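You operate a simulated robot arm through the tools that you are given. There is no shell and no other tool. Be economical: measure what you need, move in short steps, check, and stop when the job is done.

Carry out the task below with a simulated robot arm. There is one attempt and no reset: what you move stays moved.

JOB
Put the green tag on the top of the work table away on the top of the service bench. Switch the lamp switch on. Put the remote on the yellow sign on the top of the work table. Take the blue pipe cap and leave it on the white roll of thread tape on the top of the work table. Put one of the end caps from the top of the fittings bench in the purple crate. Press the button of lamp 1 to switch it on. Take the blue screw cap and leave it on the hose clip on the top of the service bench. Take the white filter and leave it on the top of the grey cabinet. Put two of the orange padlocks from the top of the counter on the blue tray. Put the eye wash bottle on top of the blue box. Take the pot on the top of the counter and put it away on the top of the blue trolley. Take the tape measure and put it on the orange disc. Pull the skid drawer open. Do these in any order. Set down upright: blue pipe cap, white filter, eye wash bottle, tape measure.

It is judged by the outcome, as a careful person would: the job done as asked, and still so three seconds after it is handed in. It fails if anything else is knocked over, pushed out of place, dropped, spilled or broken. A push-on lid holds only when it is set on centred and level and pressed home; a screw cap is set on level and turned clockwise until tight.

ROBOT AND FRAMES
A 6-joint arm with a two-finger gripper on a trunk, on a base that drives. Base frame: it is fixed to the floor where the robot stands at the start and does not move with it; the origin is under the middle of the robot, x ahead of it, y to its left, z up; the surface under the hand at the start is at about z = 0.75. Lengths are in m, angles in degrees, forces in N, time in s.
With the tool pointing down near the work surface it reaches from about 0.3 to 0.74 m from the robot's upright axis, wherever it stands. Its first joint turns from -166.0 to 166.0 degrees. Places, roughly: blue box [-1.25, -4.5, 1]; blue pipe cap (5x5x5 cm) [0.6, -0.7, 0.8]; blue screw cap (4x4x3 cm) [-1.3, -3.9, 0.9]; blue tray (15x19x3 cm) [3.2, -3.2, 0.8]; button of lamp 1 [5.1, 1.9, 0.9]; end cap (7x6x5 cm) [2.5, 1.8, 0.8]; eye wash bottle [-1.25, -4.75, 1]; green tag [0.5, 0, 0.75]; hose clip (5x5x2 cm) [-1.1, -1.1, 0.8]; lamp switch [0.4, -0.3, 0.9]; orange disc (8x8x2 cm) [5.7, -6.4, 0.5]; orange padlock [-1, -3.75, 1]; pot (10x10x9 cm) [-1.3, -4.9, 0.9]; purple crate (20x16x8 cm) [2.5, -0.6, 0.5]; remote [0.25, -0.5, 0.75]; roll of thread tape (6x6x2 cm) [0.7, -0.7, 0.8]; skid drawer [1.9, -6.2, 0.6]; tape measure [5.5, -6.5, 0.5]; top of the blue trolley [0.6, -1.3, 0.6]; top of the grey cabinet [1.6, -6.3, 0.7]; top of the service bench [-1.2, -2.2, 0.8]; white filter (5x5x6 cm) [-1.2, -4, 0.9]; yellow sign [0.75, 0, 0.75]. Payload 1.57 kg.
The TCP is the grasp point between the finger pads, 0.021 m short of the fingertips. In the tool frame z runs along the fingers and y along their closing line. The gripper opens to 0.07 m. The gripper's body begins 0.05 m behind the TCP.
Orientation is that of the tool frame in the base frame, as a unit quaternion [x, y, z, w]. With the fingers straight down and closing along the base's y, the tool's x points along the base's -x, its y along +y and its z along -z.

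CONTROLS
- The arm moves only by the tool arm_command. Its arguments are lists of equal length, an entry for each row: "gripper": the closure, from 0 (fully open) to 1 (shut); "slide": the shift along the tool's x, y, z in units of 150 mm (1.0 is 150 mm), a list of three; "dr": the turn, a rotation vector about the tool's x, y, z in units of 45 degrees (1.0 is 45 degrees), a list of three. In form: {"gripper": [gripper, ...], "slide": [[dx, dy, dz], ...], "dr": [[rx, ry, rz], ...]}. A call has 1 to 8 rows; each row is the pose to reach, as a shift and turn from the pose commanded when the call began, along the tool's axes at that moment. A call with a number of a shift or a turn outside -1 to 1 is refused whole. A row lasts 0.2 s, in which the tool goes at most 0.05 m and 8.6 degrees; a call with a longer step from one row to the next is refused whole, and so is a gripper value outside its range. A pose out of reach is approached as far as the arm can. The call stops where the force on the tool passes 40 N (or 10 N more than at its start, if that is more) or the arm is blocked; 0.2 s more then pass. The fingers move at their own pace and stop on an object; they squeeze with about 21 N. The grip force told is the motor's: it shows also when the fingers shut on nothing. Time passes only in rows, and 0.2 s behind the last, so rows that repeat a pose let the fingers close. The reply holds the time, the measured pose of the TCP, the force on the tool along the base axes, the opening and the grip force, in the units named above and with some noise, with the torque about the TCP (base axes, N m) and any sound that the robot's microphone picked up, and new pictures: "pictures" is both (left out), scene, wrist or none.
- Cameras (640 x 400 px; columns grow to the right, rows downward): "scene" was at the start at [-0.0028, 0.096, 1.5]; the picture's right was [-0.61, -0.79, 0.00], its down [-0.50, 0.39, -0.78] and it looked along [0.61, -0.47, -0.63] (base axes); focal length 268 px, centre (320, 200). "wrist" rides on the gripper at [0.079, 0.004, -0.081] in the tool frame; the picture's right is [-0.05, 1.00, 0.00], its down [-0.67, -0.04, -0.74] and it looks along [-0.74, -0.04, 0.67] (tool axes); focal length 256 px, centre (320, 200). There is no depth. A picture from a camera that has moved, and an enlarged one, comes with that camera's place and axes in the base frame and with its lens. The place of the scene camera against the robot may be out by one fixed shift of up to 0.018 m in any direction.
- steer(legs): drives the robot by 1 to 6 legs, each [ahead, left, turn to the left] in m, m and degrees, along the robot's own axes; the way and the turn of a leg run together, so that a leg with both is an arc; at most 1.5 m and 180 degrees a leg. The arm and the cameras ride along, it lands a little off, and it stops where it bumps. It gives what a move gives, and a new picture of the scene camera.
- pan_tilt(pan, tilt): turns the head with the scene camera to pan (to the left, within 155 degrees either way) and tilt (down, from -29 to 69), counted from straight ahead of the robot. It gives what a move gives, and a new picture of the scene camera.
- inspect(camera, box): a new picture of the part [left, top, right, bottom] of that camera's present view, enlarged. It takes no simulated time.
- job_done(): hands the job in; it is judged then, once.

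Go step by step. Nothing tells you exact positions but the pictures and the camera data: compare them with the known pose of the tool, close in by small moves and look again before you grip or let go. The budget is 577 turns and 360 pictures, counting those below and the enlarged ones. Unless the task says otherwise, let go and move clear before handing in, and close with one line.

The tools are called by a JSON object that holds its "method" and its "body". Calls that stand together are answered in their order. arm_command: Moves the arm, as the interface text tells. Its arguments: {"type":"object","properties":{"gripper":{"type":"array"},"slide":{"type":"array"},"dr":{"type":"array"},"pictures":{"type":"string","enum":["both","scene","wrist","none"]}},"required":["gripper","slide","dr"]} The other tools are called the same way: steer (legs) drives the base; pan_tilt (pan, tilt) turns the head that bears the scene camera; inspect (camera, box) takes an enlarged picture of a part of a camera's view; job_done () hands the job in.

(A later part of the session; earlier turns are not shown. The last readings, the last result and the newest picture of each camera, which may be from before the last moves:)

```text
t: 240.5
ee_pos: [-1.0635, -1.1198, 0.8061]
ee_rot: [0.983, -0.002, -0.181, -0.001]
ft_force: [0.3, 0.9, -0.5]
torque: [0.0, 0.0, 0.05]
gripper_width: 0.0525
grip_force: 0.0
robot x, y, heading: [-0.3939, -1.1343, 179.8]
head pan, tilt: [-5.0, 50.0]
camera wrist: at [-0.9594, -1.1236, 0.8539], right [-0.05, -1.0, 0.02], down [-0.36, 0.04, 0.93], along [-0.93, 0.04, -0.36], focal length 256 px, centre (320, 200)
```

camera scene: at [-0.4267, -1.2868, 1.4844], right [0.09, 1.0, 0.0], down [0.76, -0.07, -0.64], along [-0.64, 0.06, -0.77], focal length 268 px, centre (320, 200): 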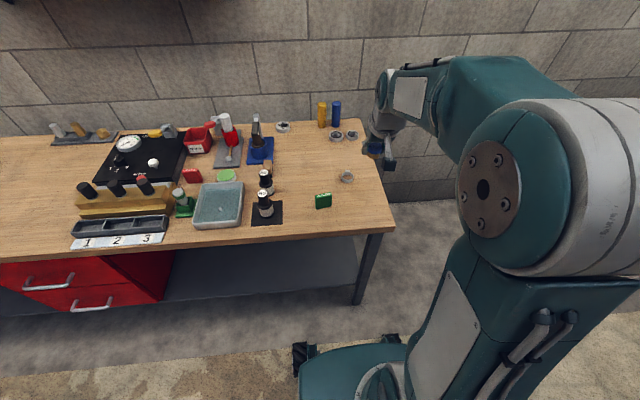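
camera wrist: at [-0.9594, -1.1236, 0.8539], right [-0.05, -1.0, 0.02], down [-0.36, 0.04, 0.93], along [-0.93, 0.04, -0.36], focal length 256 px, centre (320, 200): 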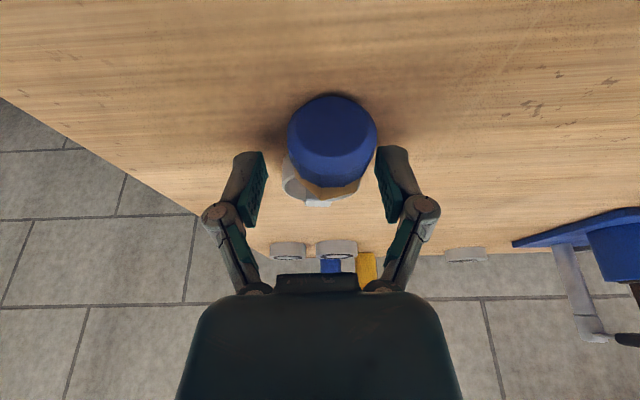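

{"method": "arm_command", "body": {"gripper": [0.25, 0.25, 1, 1, 1], "slide": [[0.035, 0, -0.013], [0.07, 0, -0.024], [0.07, 0, -0.024], [0.07, 0, -0.024], [0.07, 0, -0.024]], "dr": [[0, 0, 0], [0, 0, 0], [0, 0, 0], [0, 0, 0], [0, 0, 0]], "pictures": "wrist"}}

```text
t: 241.7
ee_pos: [-1.0521, -1.1188, 0.8053]
ee_rot: [0.983, -0.002, -0.182, 0.0]
ft_force: [0.9, -0.6, 5.2]
torque: [-0.02, -0.07, 0.04]
gripper_width: 0.0319
grip_force: 21.3
robot x, y, heading: [-0.3938, -1.131, 179.9]
head pan, tilt: [-5.0, 50.0]
camera wrist: at [-0.9492, -1.1244, 0.8534], right [-0.05, -1.0, 0.02], down [-0.36, 0.04, 0.93], along [-0.93, 0.04, -0.36], focal length 256 px, centre (320, 200)
```

wrist: 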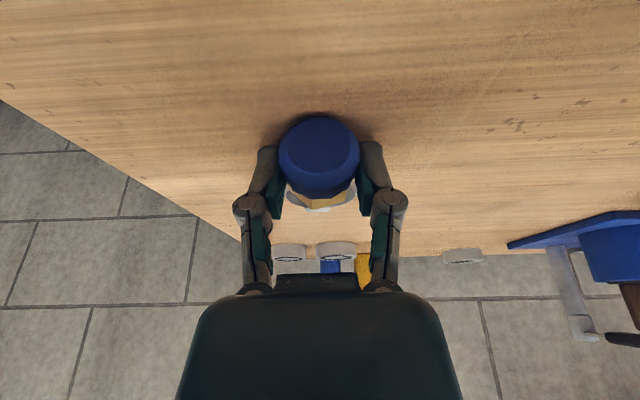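

{"method": "arm_command", "body": {"gripper": [1, 1, 1, 1], "slide": [[-0.03, 0, -0.08], [-0.07, 0, -0.18], [-0.11, 0, -0.28], [-0.14, 0, -0.374]], "dr": [[0, 0, 0], [0, 0, 0], [0, 0, 0], [0, 0, 0]], "pictures": "both"}}

{"method": "inspect", "body": {"camera": "scene", "box": [330, 155, 370, 185]}}

```text
t: 242.7
ee_pos: [-1.0536, -1.119, 0.8642]
ee_rot: [0.983, -0.002, -0.182, -0.001]
ft_force: [0.2, 0.7, -0.1]
torque: [-0.04, 0.02, -0.01]
gripper_width: 0.0317
grip_force: 21.1
robot x, y, heading: [-0.3987, -1.1348, 179.8]
head pan, tilt: [-5.0, 50.0]
camera scene: at [-0.4276, -1.2869, 1.4844], right [0.09, 1.0, 0.0], down [0.76, -0.07, -0.64], along [-0.64, 0.06, -0.77], focal length 268 px, centre (320, 200)
camera wrist: at [-0.9493, -1.1235, 0.913], right [-0.05, -1.0, 0.02], down [-0.36, 0.04, 0.93], along [-0.93, 0.04, -0.36], focal length 256 px, centre (320, 200)
```

scene: 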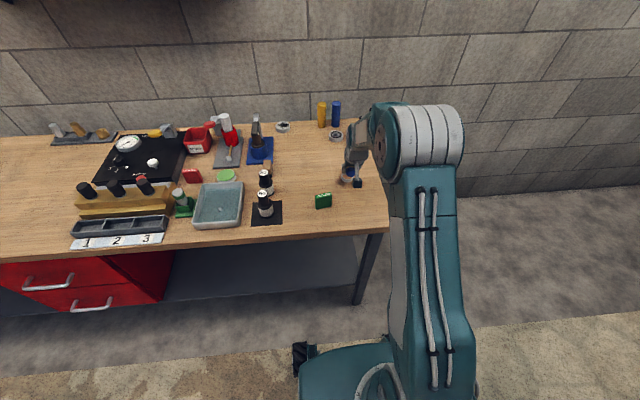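
wrist: 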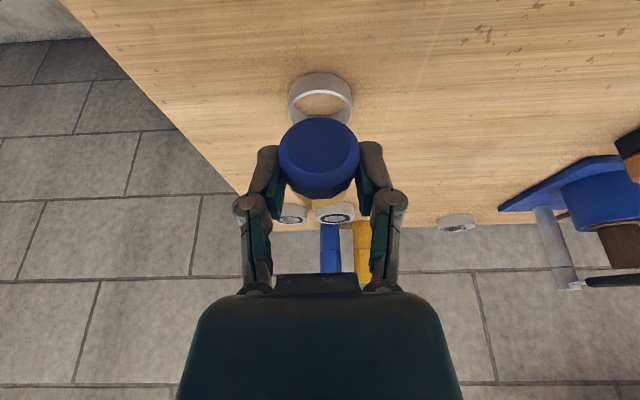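

```text
13.33 times, centred on (350, 170) of scene
camera zoom: at [-0.4276, -1.2869, 1.4844], right [0.09, 1.0, 0.0], down [0.76, -0.07, -0.64], along [-0.64, 0.06, -0.77], focal length 3578 px, centre (-80, 600)
```

zoom: 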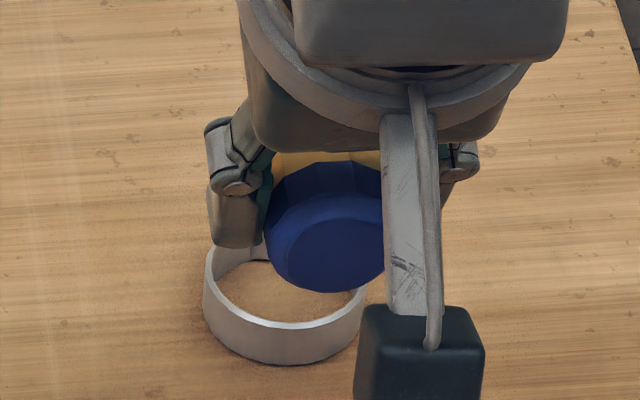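

{"method": "arm_command", "body": {"gripper": [1, 1, 1, 1, 1, 1], "slide": [[0.06, 0, -0.1], [0.13, 0, -0.2], [0.2, 0, -0.3], [0.26, 0, -0.4], [0.33, 0, -0.5], [0.39, 0, -0.575]], "dr": [[0, 0.167, 0], [0, 0.333, 0], [0, 0.5, 0], [0, 0.667, 0], [0, 0.833, 0], [0, 1, 0]], "pictures": "none"}}

{"method": "arm_command", "body": {"gripper": [1, 1, 1], "slide": [[0, 0, 0], [0, 0, 0], [0, 0, 0]], "dr": [[0, 0.15, 0], [0, 0.3, 0], [0, 0.4, 0]], "pictures": "both"}}

{"method": "inspect", "body": {"camera": "scene", "box": [330, 130, 410, 190]}}

```text
t: 244.1
ee_pos: [-0.965, -1.1204, 0.9232]
ee_rot: [0.978, -0.001, 0.211, 0.0]
ft_force: [0.2, -0.4, -0.6]
torque: [-0.01, 0.0, -0.03]
gripper_width: 0.0315
grip_force: 21.1
robot x, y, heading: [-0.3957, -1.1306, 180.0]
head pan, tilt: [-5.0, 50.0]
```

```text
t: 244.9
ee_pos: [-0.9651, -1.1199, 0.9239]
ee_rot: [0.933, -0.001, 0.36, 0.0]
ft_force: [-0.1, -0.4, -1.1]
torque: [-0.01, 0.03, 0.01]
gripper_width: 0.0318
grip_force: 21.3
robot x, y, heading: [-0.3969, -1.1359, 179.9]
head pan, tilt: [-5.0, 50.0]
camera scene: at [-0.4278, -1.2868, 1.4844], right [0.09, 1.0, 0.0], down [0.76, -0.07, -0.64], along [-0.64, 0.06, -0.77], focal length 268 px, centre (320, 200)
camera wrist: at [-0.9608, -1.1239, 1.0375], right [-0.04, -1.0, -0.04], down [-0.99, 0.04, 0.1], along [-0.1, 0.04, -0.99], focal length 256 px, centre (320, 200)
```

scene: 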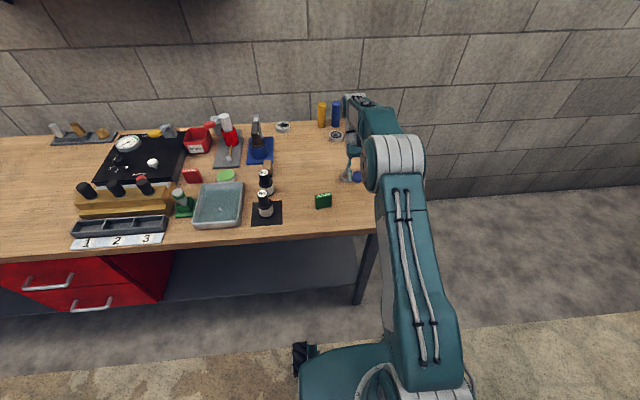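
wrist: 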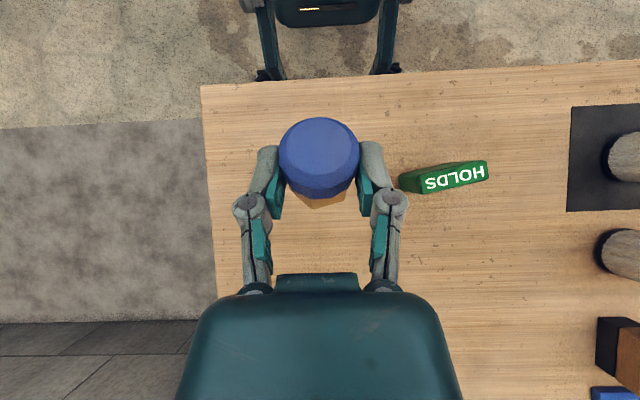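

```text
6.67 times, centred on (370, 160) of scene
camera zoom: at [-0.4278, -1.2868, 1.4844], right [0.09, 1.0, 0.0], down [0.76, -0.07, -0.64], along [-0.64, 0.06, -0.77], focal length 1789 px, centre (-13, 467)
```

zoom: 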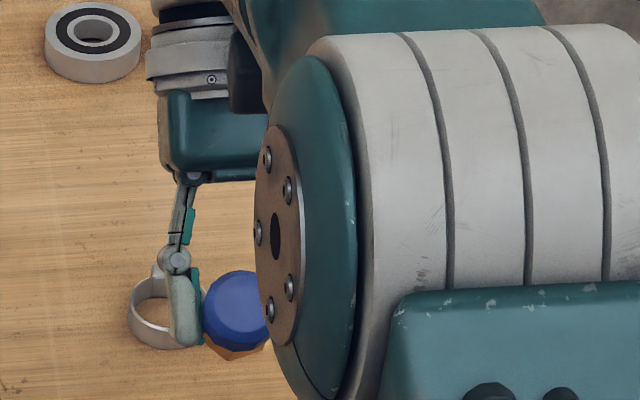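

{"method": "arm_command", "body": {"gripper": [1, 1, 1, 1], "slide": [[-0.15, 0, 0.165], [-0.3, 0, 0.33], [-0.42, 0, 0.47], [-0.5, 0, 0.555]], "dr": [[0, 0, 0], [0, 0, 0], [0, 0, 0], [0, 0, 0]], "pictures": "wrist"}}

```text
t: 245.9
ee_pos: [-0.9672, -1.1176, 0.8116]
ee_rot: [0.933, -0.001, 0.359, 0.0]
ft_force: [0.2, -0.6, 0.0]
torque: [0.0, 0.01, 0.0]
gripper_width: 0.0316
grip_force: 20.8
robot x, y, heading: [-0.3988, -1.1343, 180.1]
head pan, tilt: [-5.0, 50.0]
camera wrist: at [-0.9618, -1.1218, 0.9252], right [-0.04, -1.0, -0.04], down [-0.99, 0.04, 0.11], along [-0.1, 0.04, -0.99], focal length 256 px, centre (320, 200)
```

wrist: 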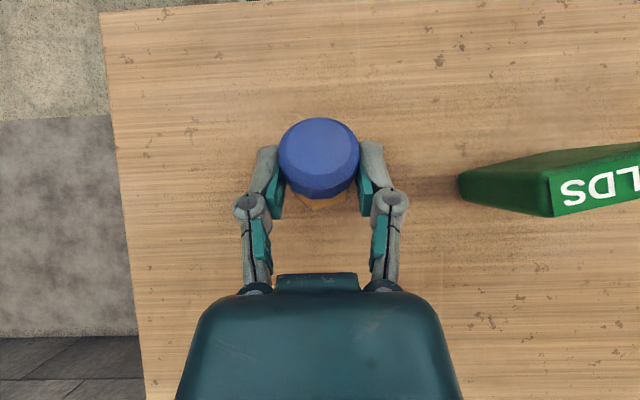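

Cap is close to upright now. I'll lower it gently to the bench and let it settle.

{"method": "arm_command", "body": {"gripper": [1, 1, 1, 1, 1], "slide": [[-0.013, 0, 0.015], [-0.027, 0, 0.03], [-0.04, 0, 0.045], [-0.053, 0, 0.06], [-0.06, 0, 0.067]], "dr": [[0, 0, 0], [0, 0, 0], [0, 0, 0], [0, 0, 0], [0, 0, 0]], "pictures": "none"}}

```text
t: 247.1
ee_pos: [-0.9663, -1.1182, 0.7994]
ee_rot: [0.934, -0.001, 0.358, 0.0]
ft_force: [-3.9, 6.2, 28.7]
torque: [-0.06, -0.24, 0.01]
gripper_width: 0.0315
grip_force: 20.9
robot x, y, heading: [-0.3962, -1.1346, 179.7]
head pan, tilt: [-5.0, 50.0]
```

{"method": "arm_command", "body": {"gripper": [0.7, 0.2, 0, 0, 0, 0, 0], "slide": [[0.01, 0, -0.01], [0.01, 0, -0.01], [0.02, 0, -0.02], [0.1, 0, -0.2], [0.2, 0, -0.4], [0.35, 0, -0.6], [0.5, 0, -0.8]], "dr": [[0, 0, 0], [0, 0, 0], [0, 0, 0], [0, 0, 0], [0, 0, 0], [0, 0, 0], [0, 0, 0]], "pictures": "wrist"}}

{"method": "inspect", "body": {"camera": "scene", "box": [330, 150, 390, 210]}}

```text
t: 248.7
ee_pos: [-0.9815, -1.1185, 0.936]
ee_rot: [0.934, -0.002, 0.358, 0.001]
ft_force: [-0.1, 0.1, -0.7]
torque: [0.01, -0.03, 0.01]
gripper_width: 0.07
grip_force: 0.1
out of reach, approached as far as the arm can: row 7
robot x, y, heading: [-0.3959, -1.1352, 179.7]
head pan, tilt: [-5.0, 50.0]
camera wrist: at [-0.9767, -1.1231, 1.0484], right [-0.04, -1.0, -0.04], down [-0.99, 0.04, 0.11], along [-0.11, 0.04, -0.99], focal length 256 px, centre (320, 200)
```

wrist: 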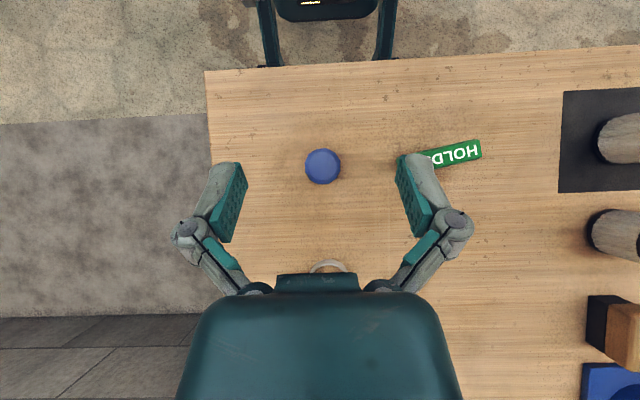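

```text
6.67 times, centred on (360, 180) of scene
camera zoom: at [-0.4279, -1.2868, 1.4844], right [0.09, 1.0, 0.0], down [0.76, -0.07, -0.64], along [-0.64, 0.06, -0.77], focal length 1789 px, centre (53, 333)
```

zoom: 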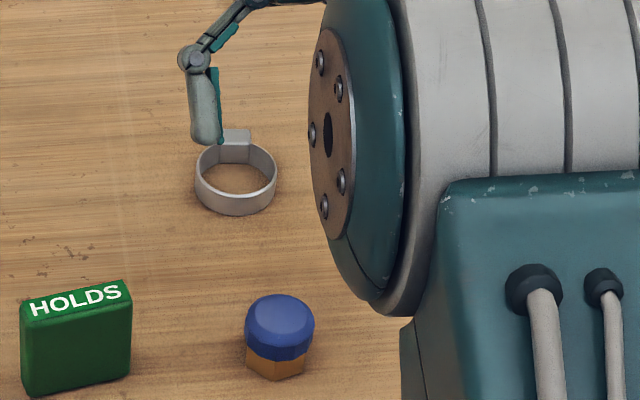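

{"method": "arm_command", "body": {"gripper": [0, 0, 0, 0, 0, 0], "slide": [[0, 0, 0], [0, 0, 0], [0, 0, 0], [0, 0, 0], [0, 0, 0], [0, 0, 0]], "dr": [[0, -0.16, 0], [0, -0.32, 0], [0, -0.48, 0], [0, -0.64, 0], [0, -0.8, 0], [0, -0.934, 0]], "pictures": "wrist"}}

```text
t: 250.1
ee_pos: [-0.9817, -1.1196, 0.934]
ee_rot: [1.0, -0.002, 0.0, 0.0]
ft_force: [0.7, -0.2, 0.3]
torque: [-0.03, 0.01, 0.0]
gripper_width: 0.07
grip_force: 0.1
robot x, y, heading: [-0.3976, -1.1334, 179.9]
head pan, tilt: [-5.0, 50.0]
camera wrist: at [-0.9027, -1.1241, 1.0166], right [-0.06, -1.0, 0.0], down [-0.67, 0.04, 0.74], along [-0.74, 0.04, -0.67], focal length 256 px, centre (320, 200)
```

wrist: 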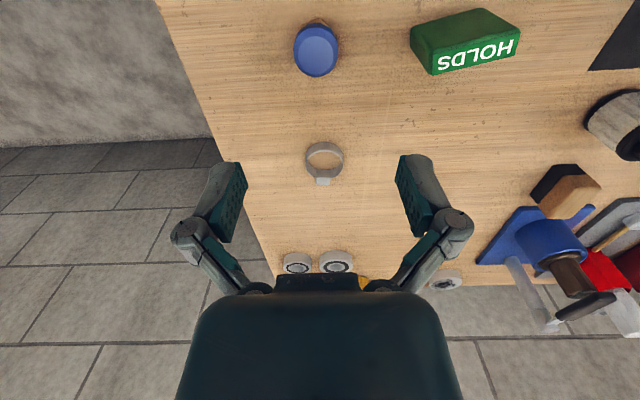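

{"method": "arm_command", "body": {"gripper": [0, 0, 0, 0, 0, 1, 1, 1], "slide": [[0.04, 0, 0.2], [0.08, 0, 0.4], [0.08, 0, 0.6], [0.08, 0, 0.75], [0.08, 0, 0.827], [0.08, 0, 0.827], [0.08, 0, 0.827], [0.08, 0, 0.827]], "dr": [[0, 0, 0], [0, 0, 0], [0, 0, 0], [0, 0, 0], [0, 0, 0], [0, 0, 0], [0, 0, 0], [0, 0, 0]], "pictures": "wrist"}}

```text
t: 251.9
ee_pos: [-0.9695, -1.1194, 0.8105]
ee_rot: [1.0, -0.002, 0.0, -0.001]
ft_force: [0.2, 2.1, 15.9]
torque: [0.06, 0.14, 0.01]
gripper_width: 0.0317
grip_force: 21.0
robot x, y, heading: [-0.3949, -1.1341, 179.6]
head pan, tilt: [-5.0, 50.0]
camera wrist: at [-0.8908, -1.1235, 0.8919], right [-0.06, -1.0, 0.0], down [-0.67, 0.04, 0.75], along [-0.74, 0.04, -0.67], focal length 256 px, centre (320, 200)
```

wrist: 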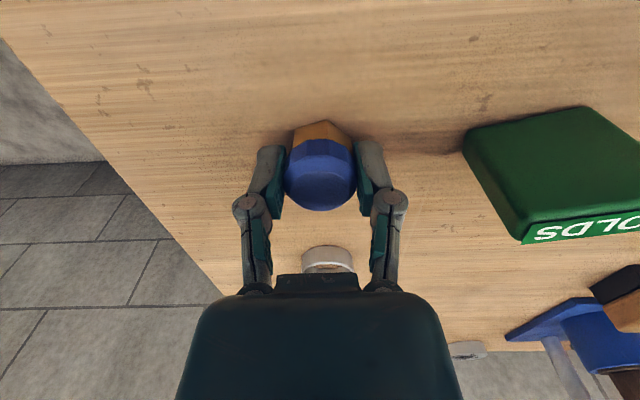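

{"method": "arm_command", "body": {"gripper": [1, 1, 1, 1, 1], "slide": [[0, 0, -0.2], [0, 0, -0.4], [-0.2, 0, -0.45], [-0.4, 0, -0.45], [-0.55, 0, -0.45]], "dr": [[0, 0, 0], [0, 0, 0], [0, 0, 0], [0, 0, 0], [0, 0, 0]], "pictures": "none"}}

{"method": "inspect", "body": {"camera": "wrist", "box": [240, 0, 400, 200]}}

```text
t: 253.1
ee_pos: [-1.0513, -1.1209, 0.8768]
ee_rot: [1.0, -0.002, 0.001, 0.0]
ft_force: [0.4, -0.2, -0.5]
torque: [-0.03, 0.01, 0.02]
gripper_width: 0.0318
grip_force: 20.8
robot x, y, heading: [-0.3983, -1.1367, 179.8]
head pan, tilt: [-5.0, 50.0]
```

```text
2.00 times, centred on (320, 100) of wrist
camera zoom: at [-0.9728, -1.1243, 0.9595], right [-0.06, -1.0, 0.0], down [-0.67, 0.04, 0.74], along [-0.74, 0.04, -0.67], focal length 512 px, centre (320, 400)
```

zoom: 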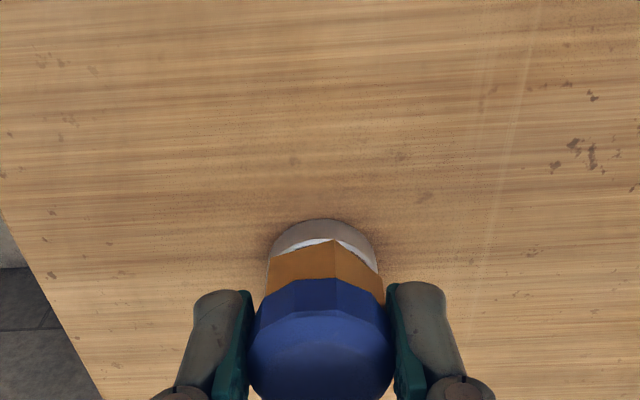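

{"method": "arm_command", "body": {"gripper": [1, 1, 1, 1, 1], "slide": [[-0.07, 0, 0], [-0.137, 0, 0], [-0.137, 0, 0.1], [-0.137, 0, 0.2], [-0.137, 0, 0.28]], "dr": [[0, 0, 0], [0, 0, 0], [0, 0, 0], [0, 0, 0], [0, 0, 0]], "pictures": "none"}}

{"method": "inspect", "body": {"camera": "wrist", "box": [240, 0, 400, 200]}}

{"method": "inspect", "body": {"camera": "scene", "box": [330, 160, 370, 190]}}

```text
t: 254.3
ee_pos: [-1.073, -1.1195, 0.8352]
ee_rot: [1.0, -0.002, 0.0, 0.0]
ft_force: [-0.7, 0.1, 0.0]
torque: [0.04, 0.0, 0.0]
gripper_width: 0.0318
grip_force: 21.1
robot x, y, heading: [-0.3967, -1.1339, 179.7]
head pan, tilt: [-5.0, 50.0]
```

```text
2.00 times, centred on (320, 100) of wrist
camera zoom: at [-0.9936, -1.1241, 0.9184], right [-0.06, -1.0, 0.0], down [-0.67, 0.04, 0.74], along [-0.74, 0.04, -0.67], focal length 512 px, centre (320, 400)
```

zoom: 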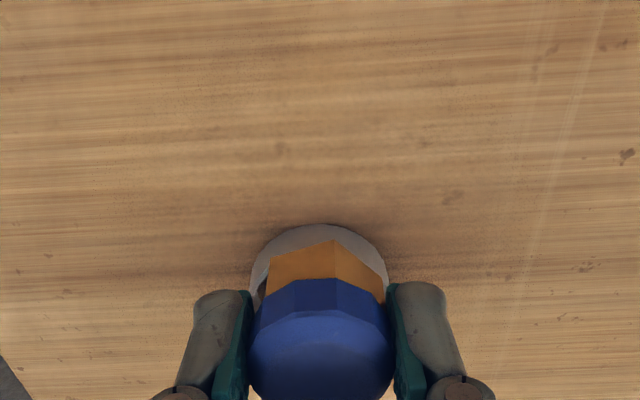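

```text
13.33 times, centred on (350, 175) of scene
camera zoom: at [-0.4279, -1.2868, 1.4844], right [0.09, 1.0, 0.0], down [0.76, -0.07, -0.64], along [-0.64, 0.06, -0.77], focal length 3578 px, centre (-80, 533)
```

zoom: 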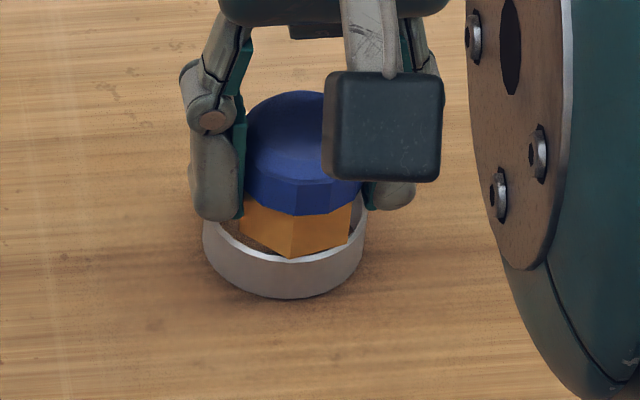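

{"method": "arm_command", "body": {"gripper": [1, 1, 1, 1, 1], "slide": [[0.03, 0, 0], [0.03, 0, 0.02], [0.03, 0, 0.035], [0.03, 0, 0.045], [0.03, 0, 0.055]], "dr": [[0, 0, 0], [0, 0, 0], [0, 0, 0], [0, 0, 0], [0, 0, 0]], "pictures": "none"}}

{"method": "inspect", "body": {"camera": "scene", "box": [330, 160, 370, 190]}}

```text
t: 255.5
ee_pos: [-1.0674, -1.1198, 0.8267]
ee_rot: [1.0, -0.001, 0.001, 0.001]
ft_force: [0.5, 0.4, -0.9]
torque: [-0.02, 0.0, 0.04]
gripper_width: 0.032
grip_force: 21.3
robot x, y, heading: [-0.3998, -1.131, 179.8]
head pan, tilt: [-5.0, 50.0]
```

```text
13.33 times, centred on (350, 175) of scene
camera zoom: at [-0.4279, -1.2869, 1.4844], right [0.09, 1.0, 0.0], down [0.76, -0.07, -0.64], along [-0.64, 0.06, -0.77], focal length 3578 px, centre (-80, 533)
```

zoom: 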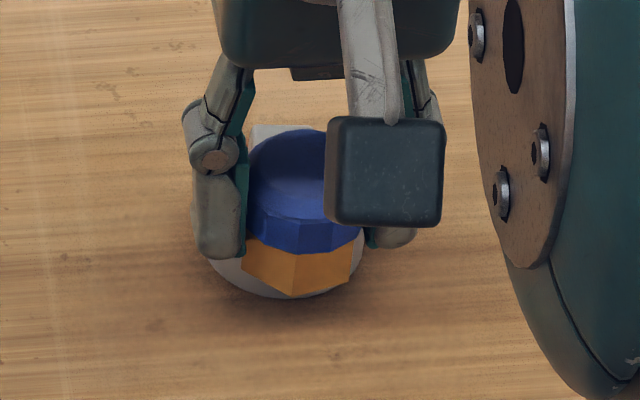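

{"method": "arm_command", "body": {"gripper": [1, 1, 1, 1, 1, 1], "slide": [[0, 0, -0.02], [-0.025, 0, -0.02], [-0.025, 0, 0], [-0.025, 0, 0.01], [-0.025, 0, 0.02], [-0.025, 0, 0.03]], "dr": [[0, 0, 0], [0, 0, 0], [0, 0, 0], [0, 0, 0], [0, 0, 0], [0, 0, 0]], "pictures": "none"}}

{"method": "inspect", "body": {"camera": "scene", "box": [330, 160, 370, 190]}}

```text
t: 256.9
ee_pos: [-1.0733, -1.1184, 0.8225]
ee_rot: [1.0, -0.002, -0.001, 0.0]
ft_force: [-0.1, 1.2, 15.9]
torque: [-0.01, 0.15, 0.02]
gripper_width: 0.0322
grip_force: 20.9
robot x, y, heading: [-0.3937, -1.136, 179.5]
head pan, tilt: [-5.0, 50.0]
```

```text
13.33 times, centred on (350, 175) of scene
camera zoom: at [-0.4264, -1.2869, 1.4845], right [0.09, 1.0, 0.0], down [0.76, -0.07, -0.64], along [-0.64, 0.06, -0.77], focal length 3578 px, centre (-80, 533)
```

zoom: 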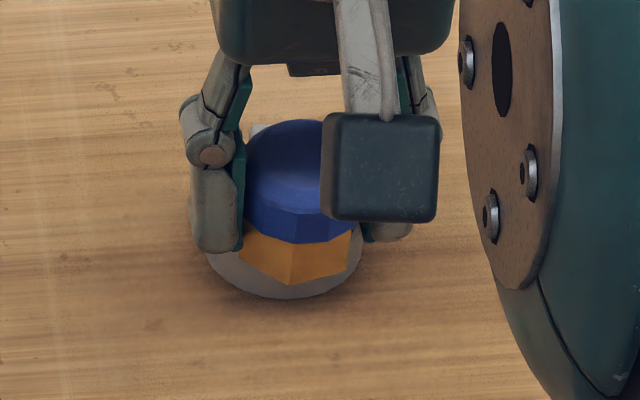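

{"method": "arm_command", "body": {"gripper": [1, 0.5, 0.4, 0.3], "slide": [[0, 0, -0.006], [0, 0, -0.006], [0, 0, -0.006], [0, 0, -0.006]], "dr": [[0, 0, 0], [0, 0, 0], [0, 0, 0], [0, 0, 0]], "pictures": "wrist"}}

{"method": "inspect", "body": {"camera": "scene", "box": [330, 160, 370, 190]}}

```text
t: 257.9
ee_pos: [-1.0719, -1.1198, 0.8226]
ee_rot: [1.0, -0.002, 0.001, 0.0]
ft_force: [0.4, 0.9, 0.6]
torque: [-0.02, 0.0, -0.02]
gripper_width: 0.0492
grip_force: 0.0
robot x, y, heading: [-0.3987, -1.1296, 179.4]
head pan, tilt: [-5.0, 50.0]
camera wrist: at [-0.9924, -1.1235, 0.9048], right [-0.06, -1.0, 0.0], down [-0.67, 0.04, 0.74], along [-0.74, 0.04, -0.67], focal length 256 px, centre (320, 200)
```

wrist: 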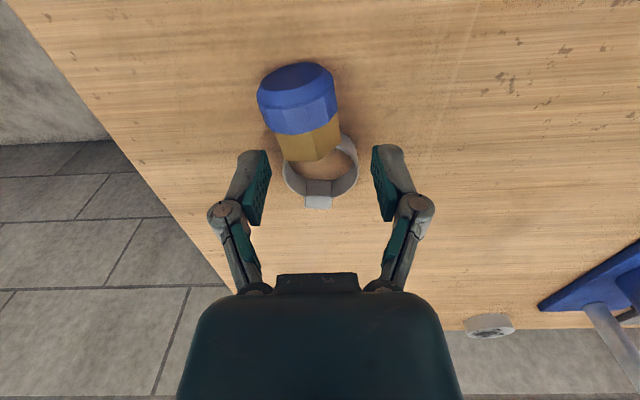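

```text
13.33 times, centred on (350, 175) of scene
camera zoom: at [-0.4279, -1.2869, 1.4844], right [0.09, 1.0, 0.0], down [0.76, -0.07, -0.64], along [-0.64, 0.06, -0.77], focal length 3578 px, centre (-80, 533)
```

zoom: 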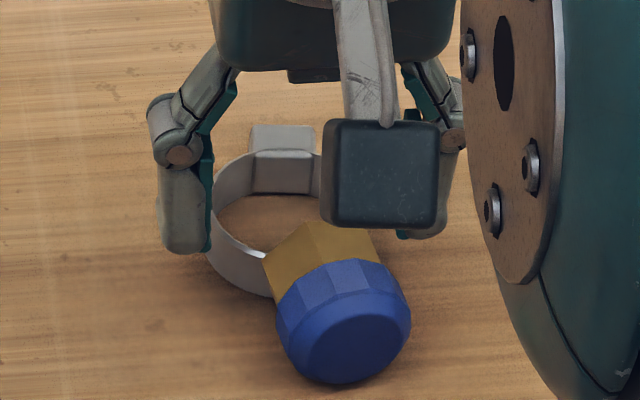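

The cap tips off the narrow rim again. It need not be upright, so I'll lay it on its side across the clip instead, where the rim cradles it. First I'll re-grasp it.

{"method": "arm_command", "body": {"gripper": [0, 0, 0, 0, 0], "slide": [[0.03, -0.02, 0], [0.08, -0.045, 0], [0.113, -0.053, 0], [0.113, -0.053, 0.07], [0.113, -0.053, 0.125]], "dr": [[0, 0, 0], [0, 0, 0], [0, 0, 0], [0, 0, 0], [0, 0, 0]], "pictures": "wrist"}}

```text
t: 259.1
ee_pos: [-1.0545, -1.1106, 0.8037]
ee_rot: [1.0, -0.001, 0.001, -0.001]
ft_force: [0.1, -0.4, -0.1]
torque: [0.04, -0.01, 0.04]
gripper_width: 0.07
grip_force: 0.1
robot x, y, heading: [-0.3928, -1.1299, 179.8]
head pan, tilt: [-5.0, 50.0]
camera wrist: at [-0.9745, -1.1155, 0.8853], right [-0.06, -1.0, 0.0], down [-0.67, 0.04, 0.74], along [-0.74, 0.04, -0.67], focal length 256 px, centre (320, 200)
```

wrist: 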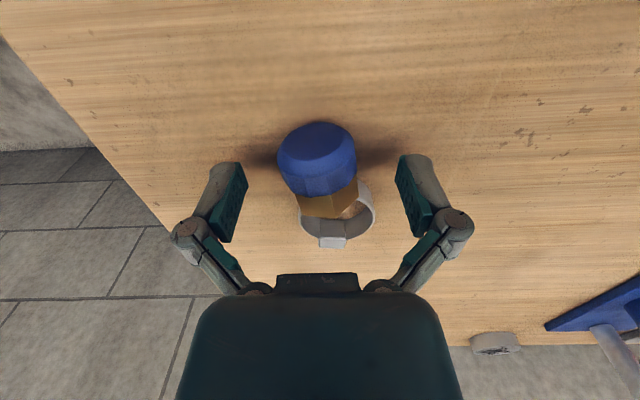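

{"method": "arm_command", "body": {"gripper": [0, 0, 1, 1, 1], "slide": [[0.03, 0, 0], [0.045, 0, 0], [0.045, 0, 0], [0.045, 0, 0], [0.045, 0, 0]], "dr": [[0, 0, 0], [0, 0, 0], [0, 0, 0], [0, 0, 0], [0, 0, 0]], "pictures": "wrist"}}

```text
t: 260.3
ee_pos: [-1.0479, -1.1118, 0.8037]
ee_rot: [1.0, -0.001, 0.0, 0.0]
ft_force: [0.2, 0.2, 7.7]
torque: [0.01, 0.01, 0.0]
gripper_width: 0.0315
grip_force: 20.9
robot x, y, heading: [-0.3989, -1.1292, 179.6]
head pan, tilt: [-5.0, 50.0]
camera wrist: at [-0.9686, -1.1149, 0.8869], right [-0.06, -1.0, 0.0], down [-0.67, 0.04, 0.74], along [-0.74, 0.04, -0.67], focal length 256 px, centre (320, 200)
```

wrist: 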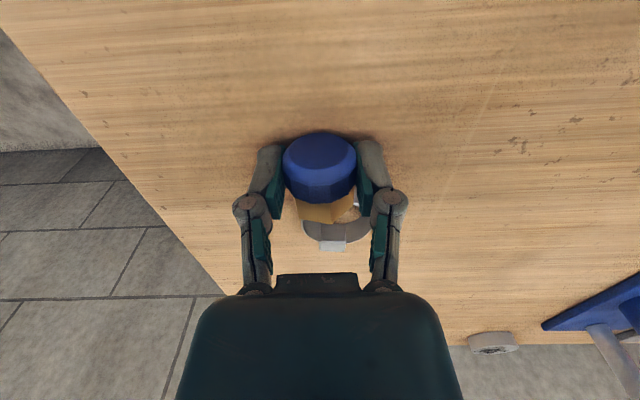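

{"method": "arm_command", "body": {"gripper": [1, 1, 1, 1, 1], "slide": [[0, 0, -0.15], [0, 0, -0.3], [0.1, 0, -0.45], [0.1, 0, -0.5], [0.1, 0, -0.5]], "dr": [[0, 0, 0], [0, -0.17, 0], [0, -0.34, 0], [0, -0.51, 0], [0, -0.67, 0]], "pictures": "wrist"}}

{"method": "inspect", "body": {"camera": "scene", "box": [330, 140, 390, 185]}}

```text
t: 261.5
ee_pos: [-1.0345, -1.1123, 0.8801]
ee_rot: [0.966, -0.002, -0.259, 0.0]
ft_force: [-0.1, 1.5, -0.1]
torque: [0.01, -0.02, -0.02]
gripper_width: 0.0319
grip_force: 21.1
robot x, y, heading: [-0.3952, -1.1286, 179.7]
head pan, tilt: [-5.0, 50.0]
camera wrist: at [-0.9244, -1.1162, 0.9106], right [-0.05, -1.0, 0.03], down [-0.2, 0.04, 0.98], along [-0.98, 0.04, -0.2], focal length 256 px, centre (320, 200)
```

wrist: 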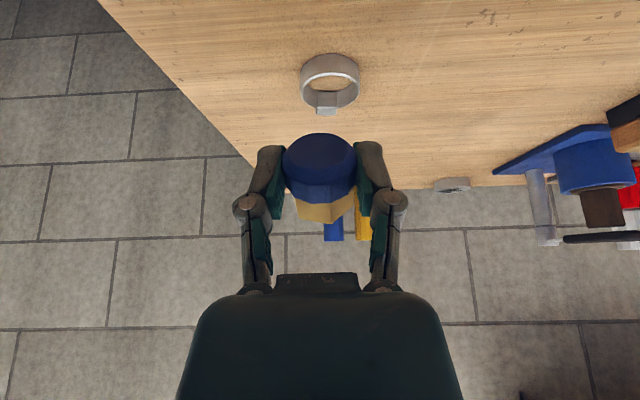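

```text
8.89 times, centred on (360, 162) of scene
camera zoom: at [-0.4274, -1.2868, 1.4844], right [0.09, 1.0, 0.0], down [0.76, -0.07, -0.64], along [-0.64, 0.06, -0.77], focal length 2385 px, centre (-36, 533)
```

zoom: 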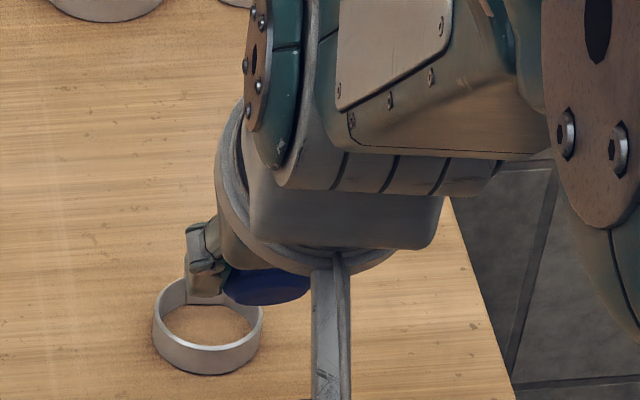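

{"method": "arm_command", "body": {"gripper": [1, 1, 1, 1], "slide": [[0, 0, 0], [0, 0, 0], [0, 0, 0], [0, 0, 0]], "dr": [[0, 0.17, 0], [0, 0.34, 0], [0, 0.5, 0], [0, 0.6, 0]], "pictures": "wrist"}}

{"method": "inspect", "body": {"camera": "wrist", "box": [240, 80, 400, 230]}}

{"method": "inspect", "body": {"camera": "scene", "box": [330, 140, 390, 185]}}

```text
t: 262.5
ee_pos: [-1.0333, -1.1109, 0.8802]
ee_rot: [1.0, -0.001, -0.026, -0.001]
ft_force: [-0.3, -0.3, 0.4]
torque: [-0.02, 0.0, -0.01]
gripper_width: 0.0317
grip_force: 20.9
robot x, y, heading: [-0.3967, -1.1364, 180.0]
head pan, tilt: [-5.0, 50.0]
camera wrist: at [-0.9496, -1.1152, 0.9569], right [-0.06, -1.0, 0.0], down [-0.63, 0.04, 0.78], along [-0.78, 0.04, -0.63], focal length 256 px, centre (320, 200)
```

wrist: 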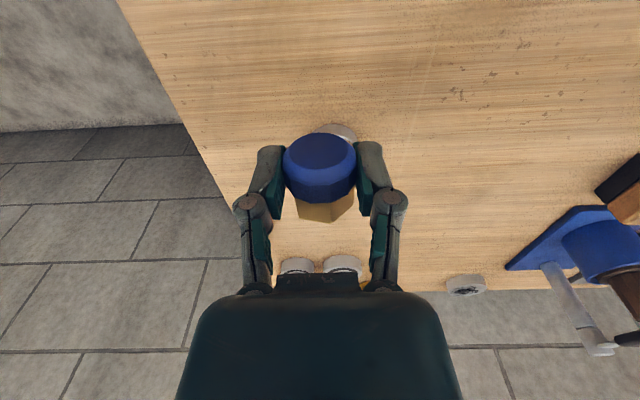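

```text
2.67 times, centred on (320, 155) of wrist
camera zoom: at [-0.9496, -1.1152, 0.9569], right [-0.06, -1.0, 0.0], down [-0.63, 0.04, 0.78], along [-0.78, 0.04, -0.63], focal length 683 px, centre (320, 320)
```

zoom: 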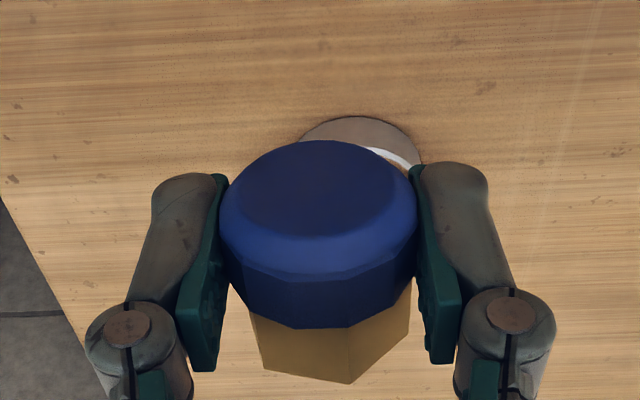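

```text
8.89 times, centred on (360, 162) of scene
camera zoom: at [-0.4276, -1.2868, 1.4844], right [0.09, 1.0, 0.0], down [0.76, -0.07, -0.64], along [-0.64, 0.06, -0.77], focal length 2385 px, centre (-36, 533)
```

zoom: 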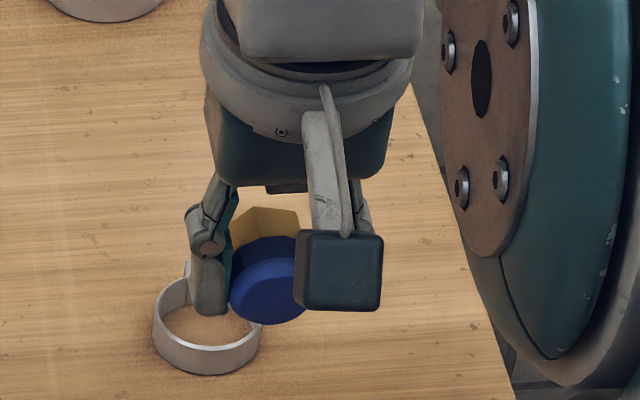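

{"method": "arm_command", "body": {"gripper": [1, 1, 1], "slide": [[0, 0, 0], [0, 0, 0], [0, 0, 0]], "dr": [[0, 0.15, 0], [0, 0.28, 0], [0, 0.32, 0]], "pictures": "none"}}

{"method": "inspect", "body": {"camera": "wrist", "box": [220, 40, 420, 230]}}

```text
t: 263.3
ee_pos: [-1.0332, -1.1106, 0.8785]
ee_rot: [0.995, -0.002, 0.1, 0.0]
ft_force: [-0.2, 0.0, -0.1]
torque: [0.0, 0.03, 0.02]
gripper_width: 0.0313
grip_force: 21.3
robot x, y, heading: [-0.3978, -1.1339, 180.0]
head pan, tilt: [-5.0, 50.0]
```

```text
2.11 times, centred on (320, 135) of wrist
camera zoom: at [-0.9711, -1.1149, 0.9749], right [-0.06, -1.0, -0.01], down [-0.8, 0.04, 0.6], along [-0.6, 0.04, -0.8], focal length 539 px, centre (320, 337)
```

zoom: 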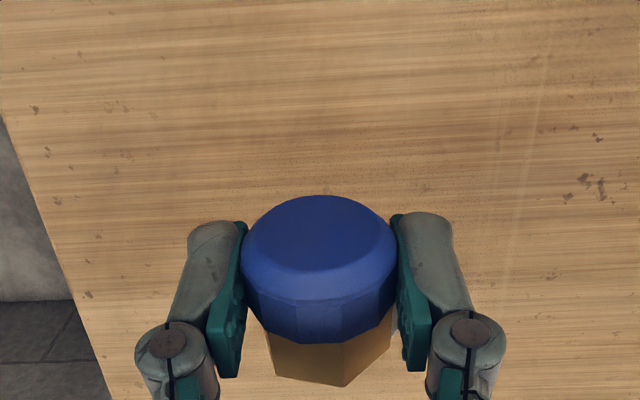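

{"method": "arm_command", "body": {"gripper": [1, 1, 1, 1, 1], "slide": [[0.2, 0.03, 0.05], [0.3, 0.06, 0.2], [0.26, 0.06, 0.35], [0.23, 0.06, 0.45], [0.216, 0.06, 0.515]], "dr": [[0, 0, 0], [0, 0, 0], [0, 0, 0], [0, 0, 0], [0, 0, 0]], "pictures": "none"}}

{"method": "arm_command", "body": {"gripper": [1, 1, 1, 0.4, 0.2, 0, 0], "slide": [[0, 0, 0.01], [0, 0, 0.02], [0, 0, 0.02], [0, 0, 0.02], [0, 0, 0.02], [0, 0, 0], [0, 0, -0.2]], "dr": [[0, 0, 0], [0, 0, 0], [0, 0, 0], [0, 0, 0], [0, 0, 0], [0, 0, 0], [0, 0, 0]], "pictures": "wrist"}}

{"method": "inspect", "body": {"camera": "scene", "box": [330, 150, 390, 195]}}

```text
t: 264.5
ee_pos: [-0.9871, -1.1199, 0.8105]
ee_rot: [0.995, -0.002, 0.099, 0.001]
ft_force: [-0.1, 0.0, -0.1]
torque: [-0.01, 0.01, -0.02]
gripper_width: 0.0318
grip_force: 21.3
robot x, y, heading: [-0.3958, -1.1347, 179.8]
head pan, tilt: [-5.0, 50.0]
```

```text
t: 266.1
ee_pos: [-0.9928, -1.1211, 0.8392]
ee_rot: [0.995, -0.002, 0.1, 0.0]
ft_force: [-0.8, -0.2, 0.2]
torque: [0.02, 0.0, -0.01]
gripper_width: 0.0701
grip_force: 0.2
robot x, y, heading: [-0.3957, -1.134, 179.6]
head pan, tilt: [-5.0, 50.0]
camera wrist: at [-0.9309, -1.1251, 0.9352], right [-0.06, -1.0, -0.01], down [-0.8, 0.04, 0.6], along [-0.6, 0.04, -0.8], focal length 256 px, centre (320, 200)
```

wrist: 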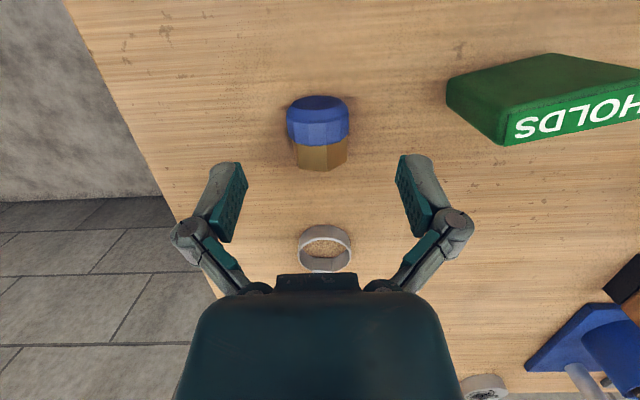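

```text
8.89 times, centred on (360, 172) of scene
camera zoom: at [-0.4277, -1.2869, 1.4844], right [0.09, 1.0, 0.0], down [0.76, -0.07, -0.64], along [-0.64, 0.06, -0.77], focal length 2385 px, centre (-36, 444)
```

zoom: 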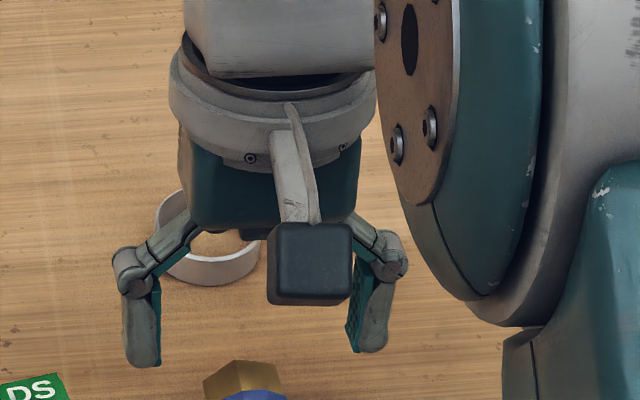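

{"method": "arm_command", "body": {"gripper": [0, 0], "slide": [[0.05, 0, 0], [0.055, 0, 0]], "dr": [[0, -0.15, 0], [0, -0.255, 0]], "pictures": "wrist"}}

```text
t: 266.7
ee_pos: [-0.9825, -1.1218, 0.8409]
ee_rot: [1.0, -0.002, -0.001, 0.0]
ft_force: [0.4, -0.1, -0.5]
torque: [0.0, -0.02, -0.03]
gripper_width: 0.0704
grip_force: 0.2
robot x, y, heading: [-0.3998, -1.1349, 179.5]
head pan, tilt: [-5.0, 50.0]
camera wrist: at [-0.9039, -1.1255, 0.9225], right [-0.06, -1.0, 0.0], down [-0.66, 0.04, 0.75], along [-0.75, 0.04, -0.67], focal length 256 px, centre (320, 200)
```

wrist: 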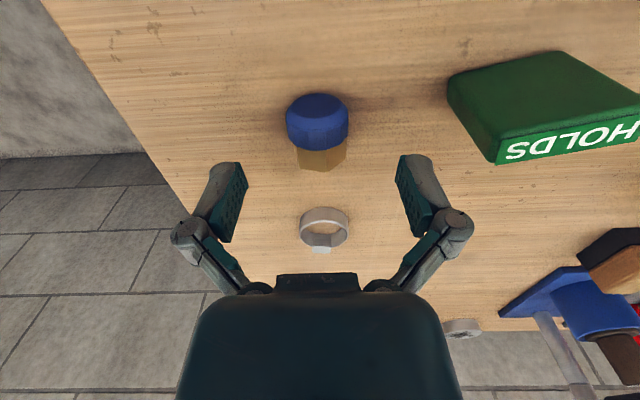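

{"method": "arm_command", "body": {"gripper": [0, 0, 0, 1, 1, 1], "slide": [[-0.02, -0.01, 0.1], [-0.02, -0.01, 0.18], [-0.02, -0.01, 0.215], [-0.02, -0.01, 0.215], [-0.02, -0.01, 0.215], [-0.02, -0.01, 0.215]], "dr": [[0, 0, 0], [0, 0, 0], [0, 0, 0], [0, 0, 0], [0, 0, 0], [0, 0, 0]], "pictures": "wrist"}}

```text
t: 268.1
ee_pos: [-0.9876, -1.1184, 0.8102]
ee_rot: [1.0, -0.002, -0.002, 0.0]
ft_force: [-1.6, 0.0, 8.7]
torque: [0.0, -0.02, 0.01]
gripper_width: 0.0321
grip_force: 21.3
robot x, y, heading: [-0.3987, -1.1312, 179.9]
head pan, tilt: [-5.0, 50.0]
camera wrist: at [-0.9074, -1.1228, 0.8918], right [-0.06, -1.0, 0.0], down [-0.66, 0.04, 0.75], along [-0.75, 0.04, -0.66], focal length 256 px, centre (320, 200)
```

wrist: 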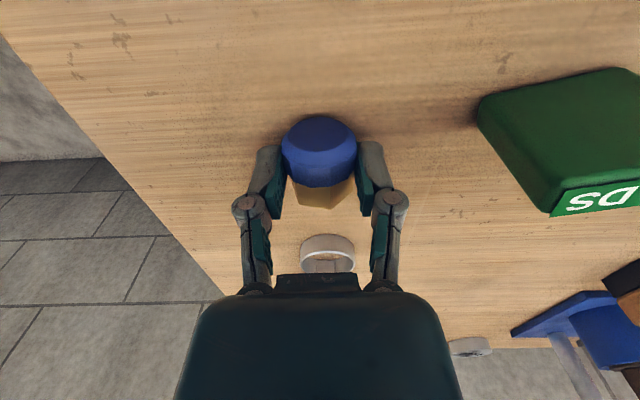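

{"method": "arm_command", "body": {"gripper": [1, 1, 1, 1, 1], "slide": [[0, 0, -0.15], [0, 0, -0.33], [-0.25, 0.01, -0.33], [-0.5, 0.01, -0.33], [-0.69, 0.01, -0.33]], "dr": [[0, 0, 0], [0, 0, 0], [0, 0, 0], [0, 0, 0], [0, 0, 0]], "pictures": "none"}}

{"method": "inspect", "body": {"camera": "wrist", "box": [240, 0, 400, 220]}}

{"method": "inspect", "body": {"camera": "scene", "box": [330, 150, 370, 190]}}

```text
t: 269.3
ee_pos: [-1.0945, -1.1183, 0.8569]
ee_rot: [1.0, -0.002, 0.0, 0.0]
ft_force: [-0.2, -0.8, 0.6]
torque: [-0.03, -0.01, 0.0]
gripper_width: 0.0322
grip_force: 20.7
robot x, y, heading: [-0.3956, -1.1334, 179.6]
head pan, tilt: [-5.0, 50.0]
```

```text
1.82 times, centred on (320, 110) of wrist
camera zoom: at [-1.0145, -1.1233, 0.9394], right [-0.06, -1.0, 0.0], down [-0.66, 0.04, 0.75], along [-0.75, 0.04, -0.67], focal length 465 px, centre (320, 364)
```

zoom: 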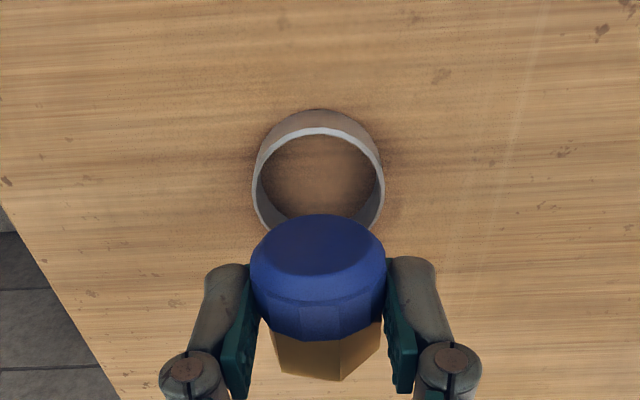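

```text
10.00 times, centred on (350, 170) of scene
camera zoom: at [-0.428, -1.287, 1.4844], right [0.09, 1.0, 0.0], down [0.76, -0.07, -0.64], along [-0.64, 0.06, -0.77], focal length 2683 px, centre (20, 500)
```

zoom: 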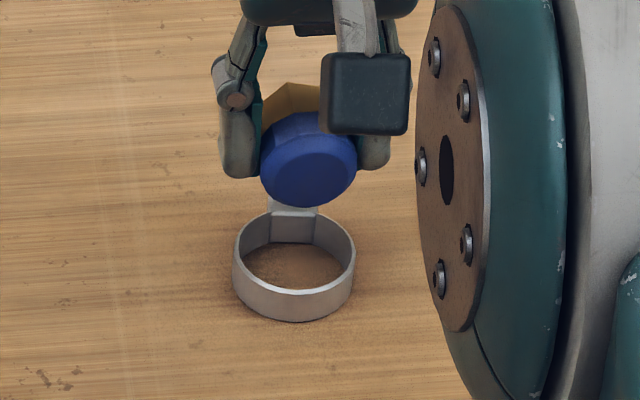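

{"method": "arm_command", "body": {"gripper": [1, 1, 1, 1, 1, 1], "slide": [[0.02, 0, 0.1], [0.02, 0, 0.2], [0.02, 0, 0.245], [0.02, 0, 0.26], [0.02, 0, 0.27], [0.02, 0, 0.28]], "dr": [[0, 0, 0], [0, 0, 0], [0, 0, 0], [0, 0, 0], [0, 0, 0], [0, 0, 0]], "pictures": "none"}}

{"method": "inspect", "body": {"camera": "scene", "box": [330, 155, 370, 185]}}

```text
t: 270.7
ee_pos: [-1.0878, -1.1197, 0.8165]
ee_rot: [1.0, -0.002, -0.002, 0.0]
ft_force: [-1.9, 4.8, 15.3]
torque: [0.08, -0.01, 0.01]
gripper_width: 0.0317
grip_force: 21.0
robot x, y, heading: [-0.3994, -1.1382, 179.5]
head pan, tilt: [-5.0, 50.0]
```

```text
13.33 times, centred on (350, 170) of scene
camera zoom: at [-0.4266, -1.286, 1.4845], right [0.09, 1.0, 0.0], down [0.76, -0.07, -0.64], along [-0.64, 0.06, -0.77], focal length 3578 px, centre (-80, 600)
```

zoom: 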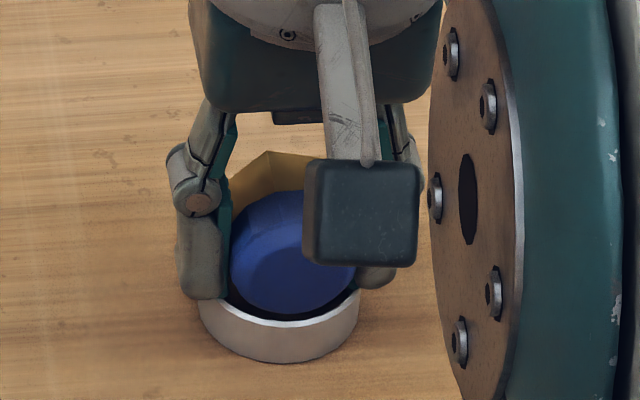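

{"method": "arm_command", "body": {"gripper": [1, 0.5, 0.3, 0.1], "slide": [[0, 0, -0.01], [0, 0, -0.01], [0, 0, -0.01], [0, 0, -0.01]], "dr": [[0, 0, 0], [0, 0, 0], [0, 0, 0], [0, 0, 0]], "pictures": "none"}}

{"method": "inspect", "body": {"camera": "scene", "box": [330, 155, 370, 185]}}

```text
t: 271.7
ee_pos: [-1.0876, -1.1194, 0.8187]
ee_rot: [1.0, -0.002, -0.001, 0.0]
ft_force: [-0.4, 0.0, -0.6]
torque: [-0.02, 0.0, 0.0]
gripper_width: 0.0628
grip_force: 0.1
robot x, y, heading: [-0.393, -1.1338, 179.9]
head pan, tilt: [-5.0, 50.0]
```

```text
13.33 times, centred on (350, 170) of scene
camera zoom: at [-0.4279, -1.2871, 1.4844], right [0.09, 1.0, 0.0], down [0.76, -0.07, -0.64], along [-0.64, 0.06, -0.77], focal length 3578 px, centre (-80, 600)
```

zoom: 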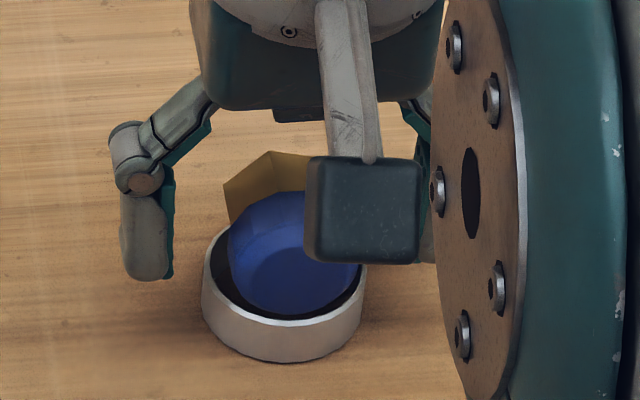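

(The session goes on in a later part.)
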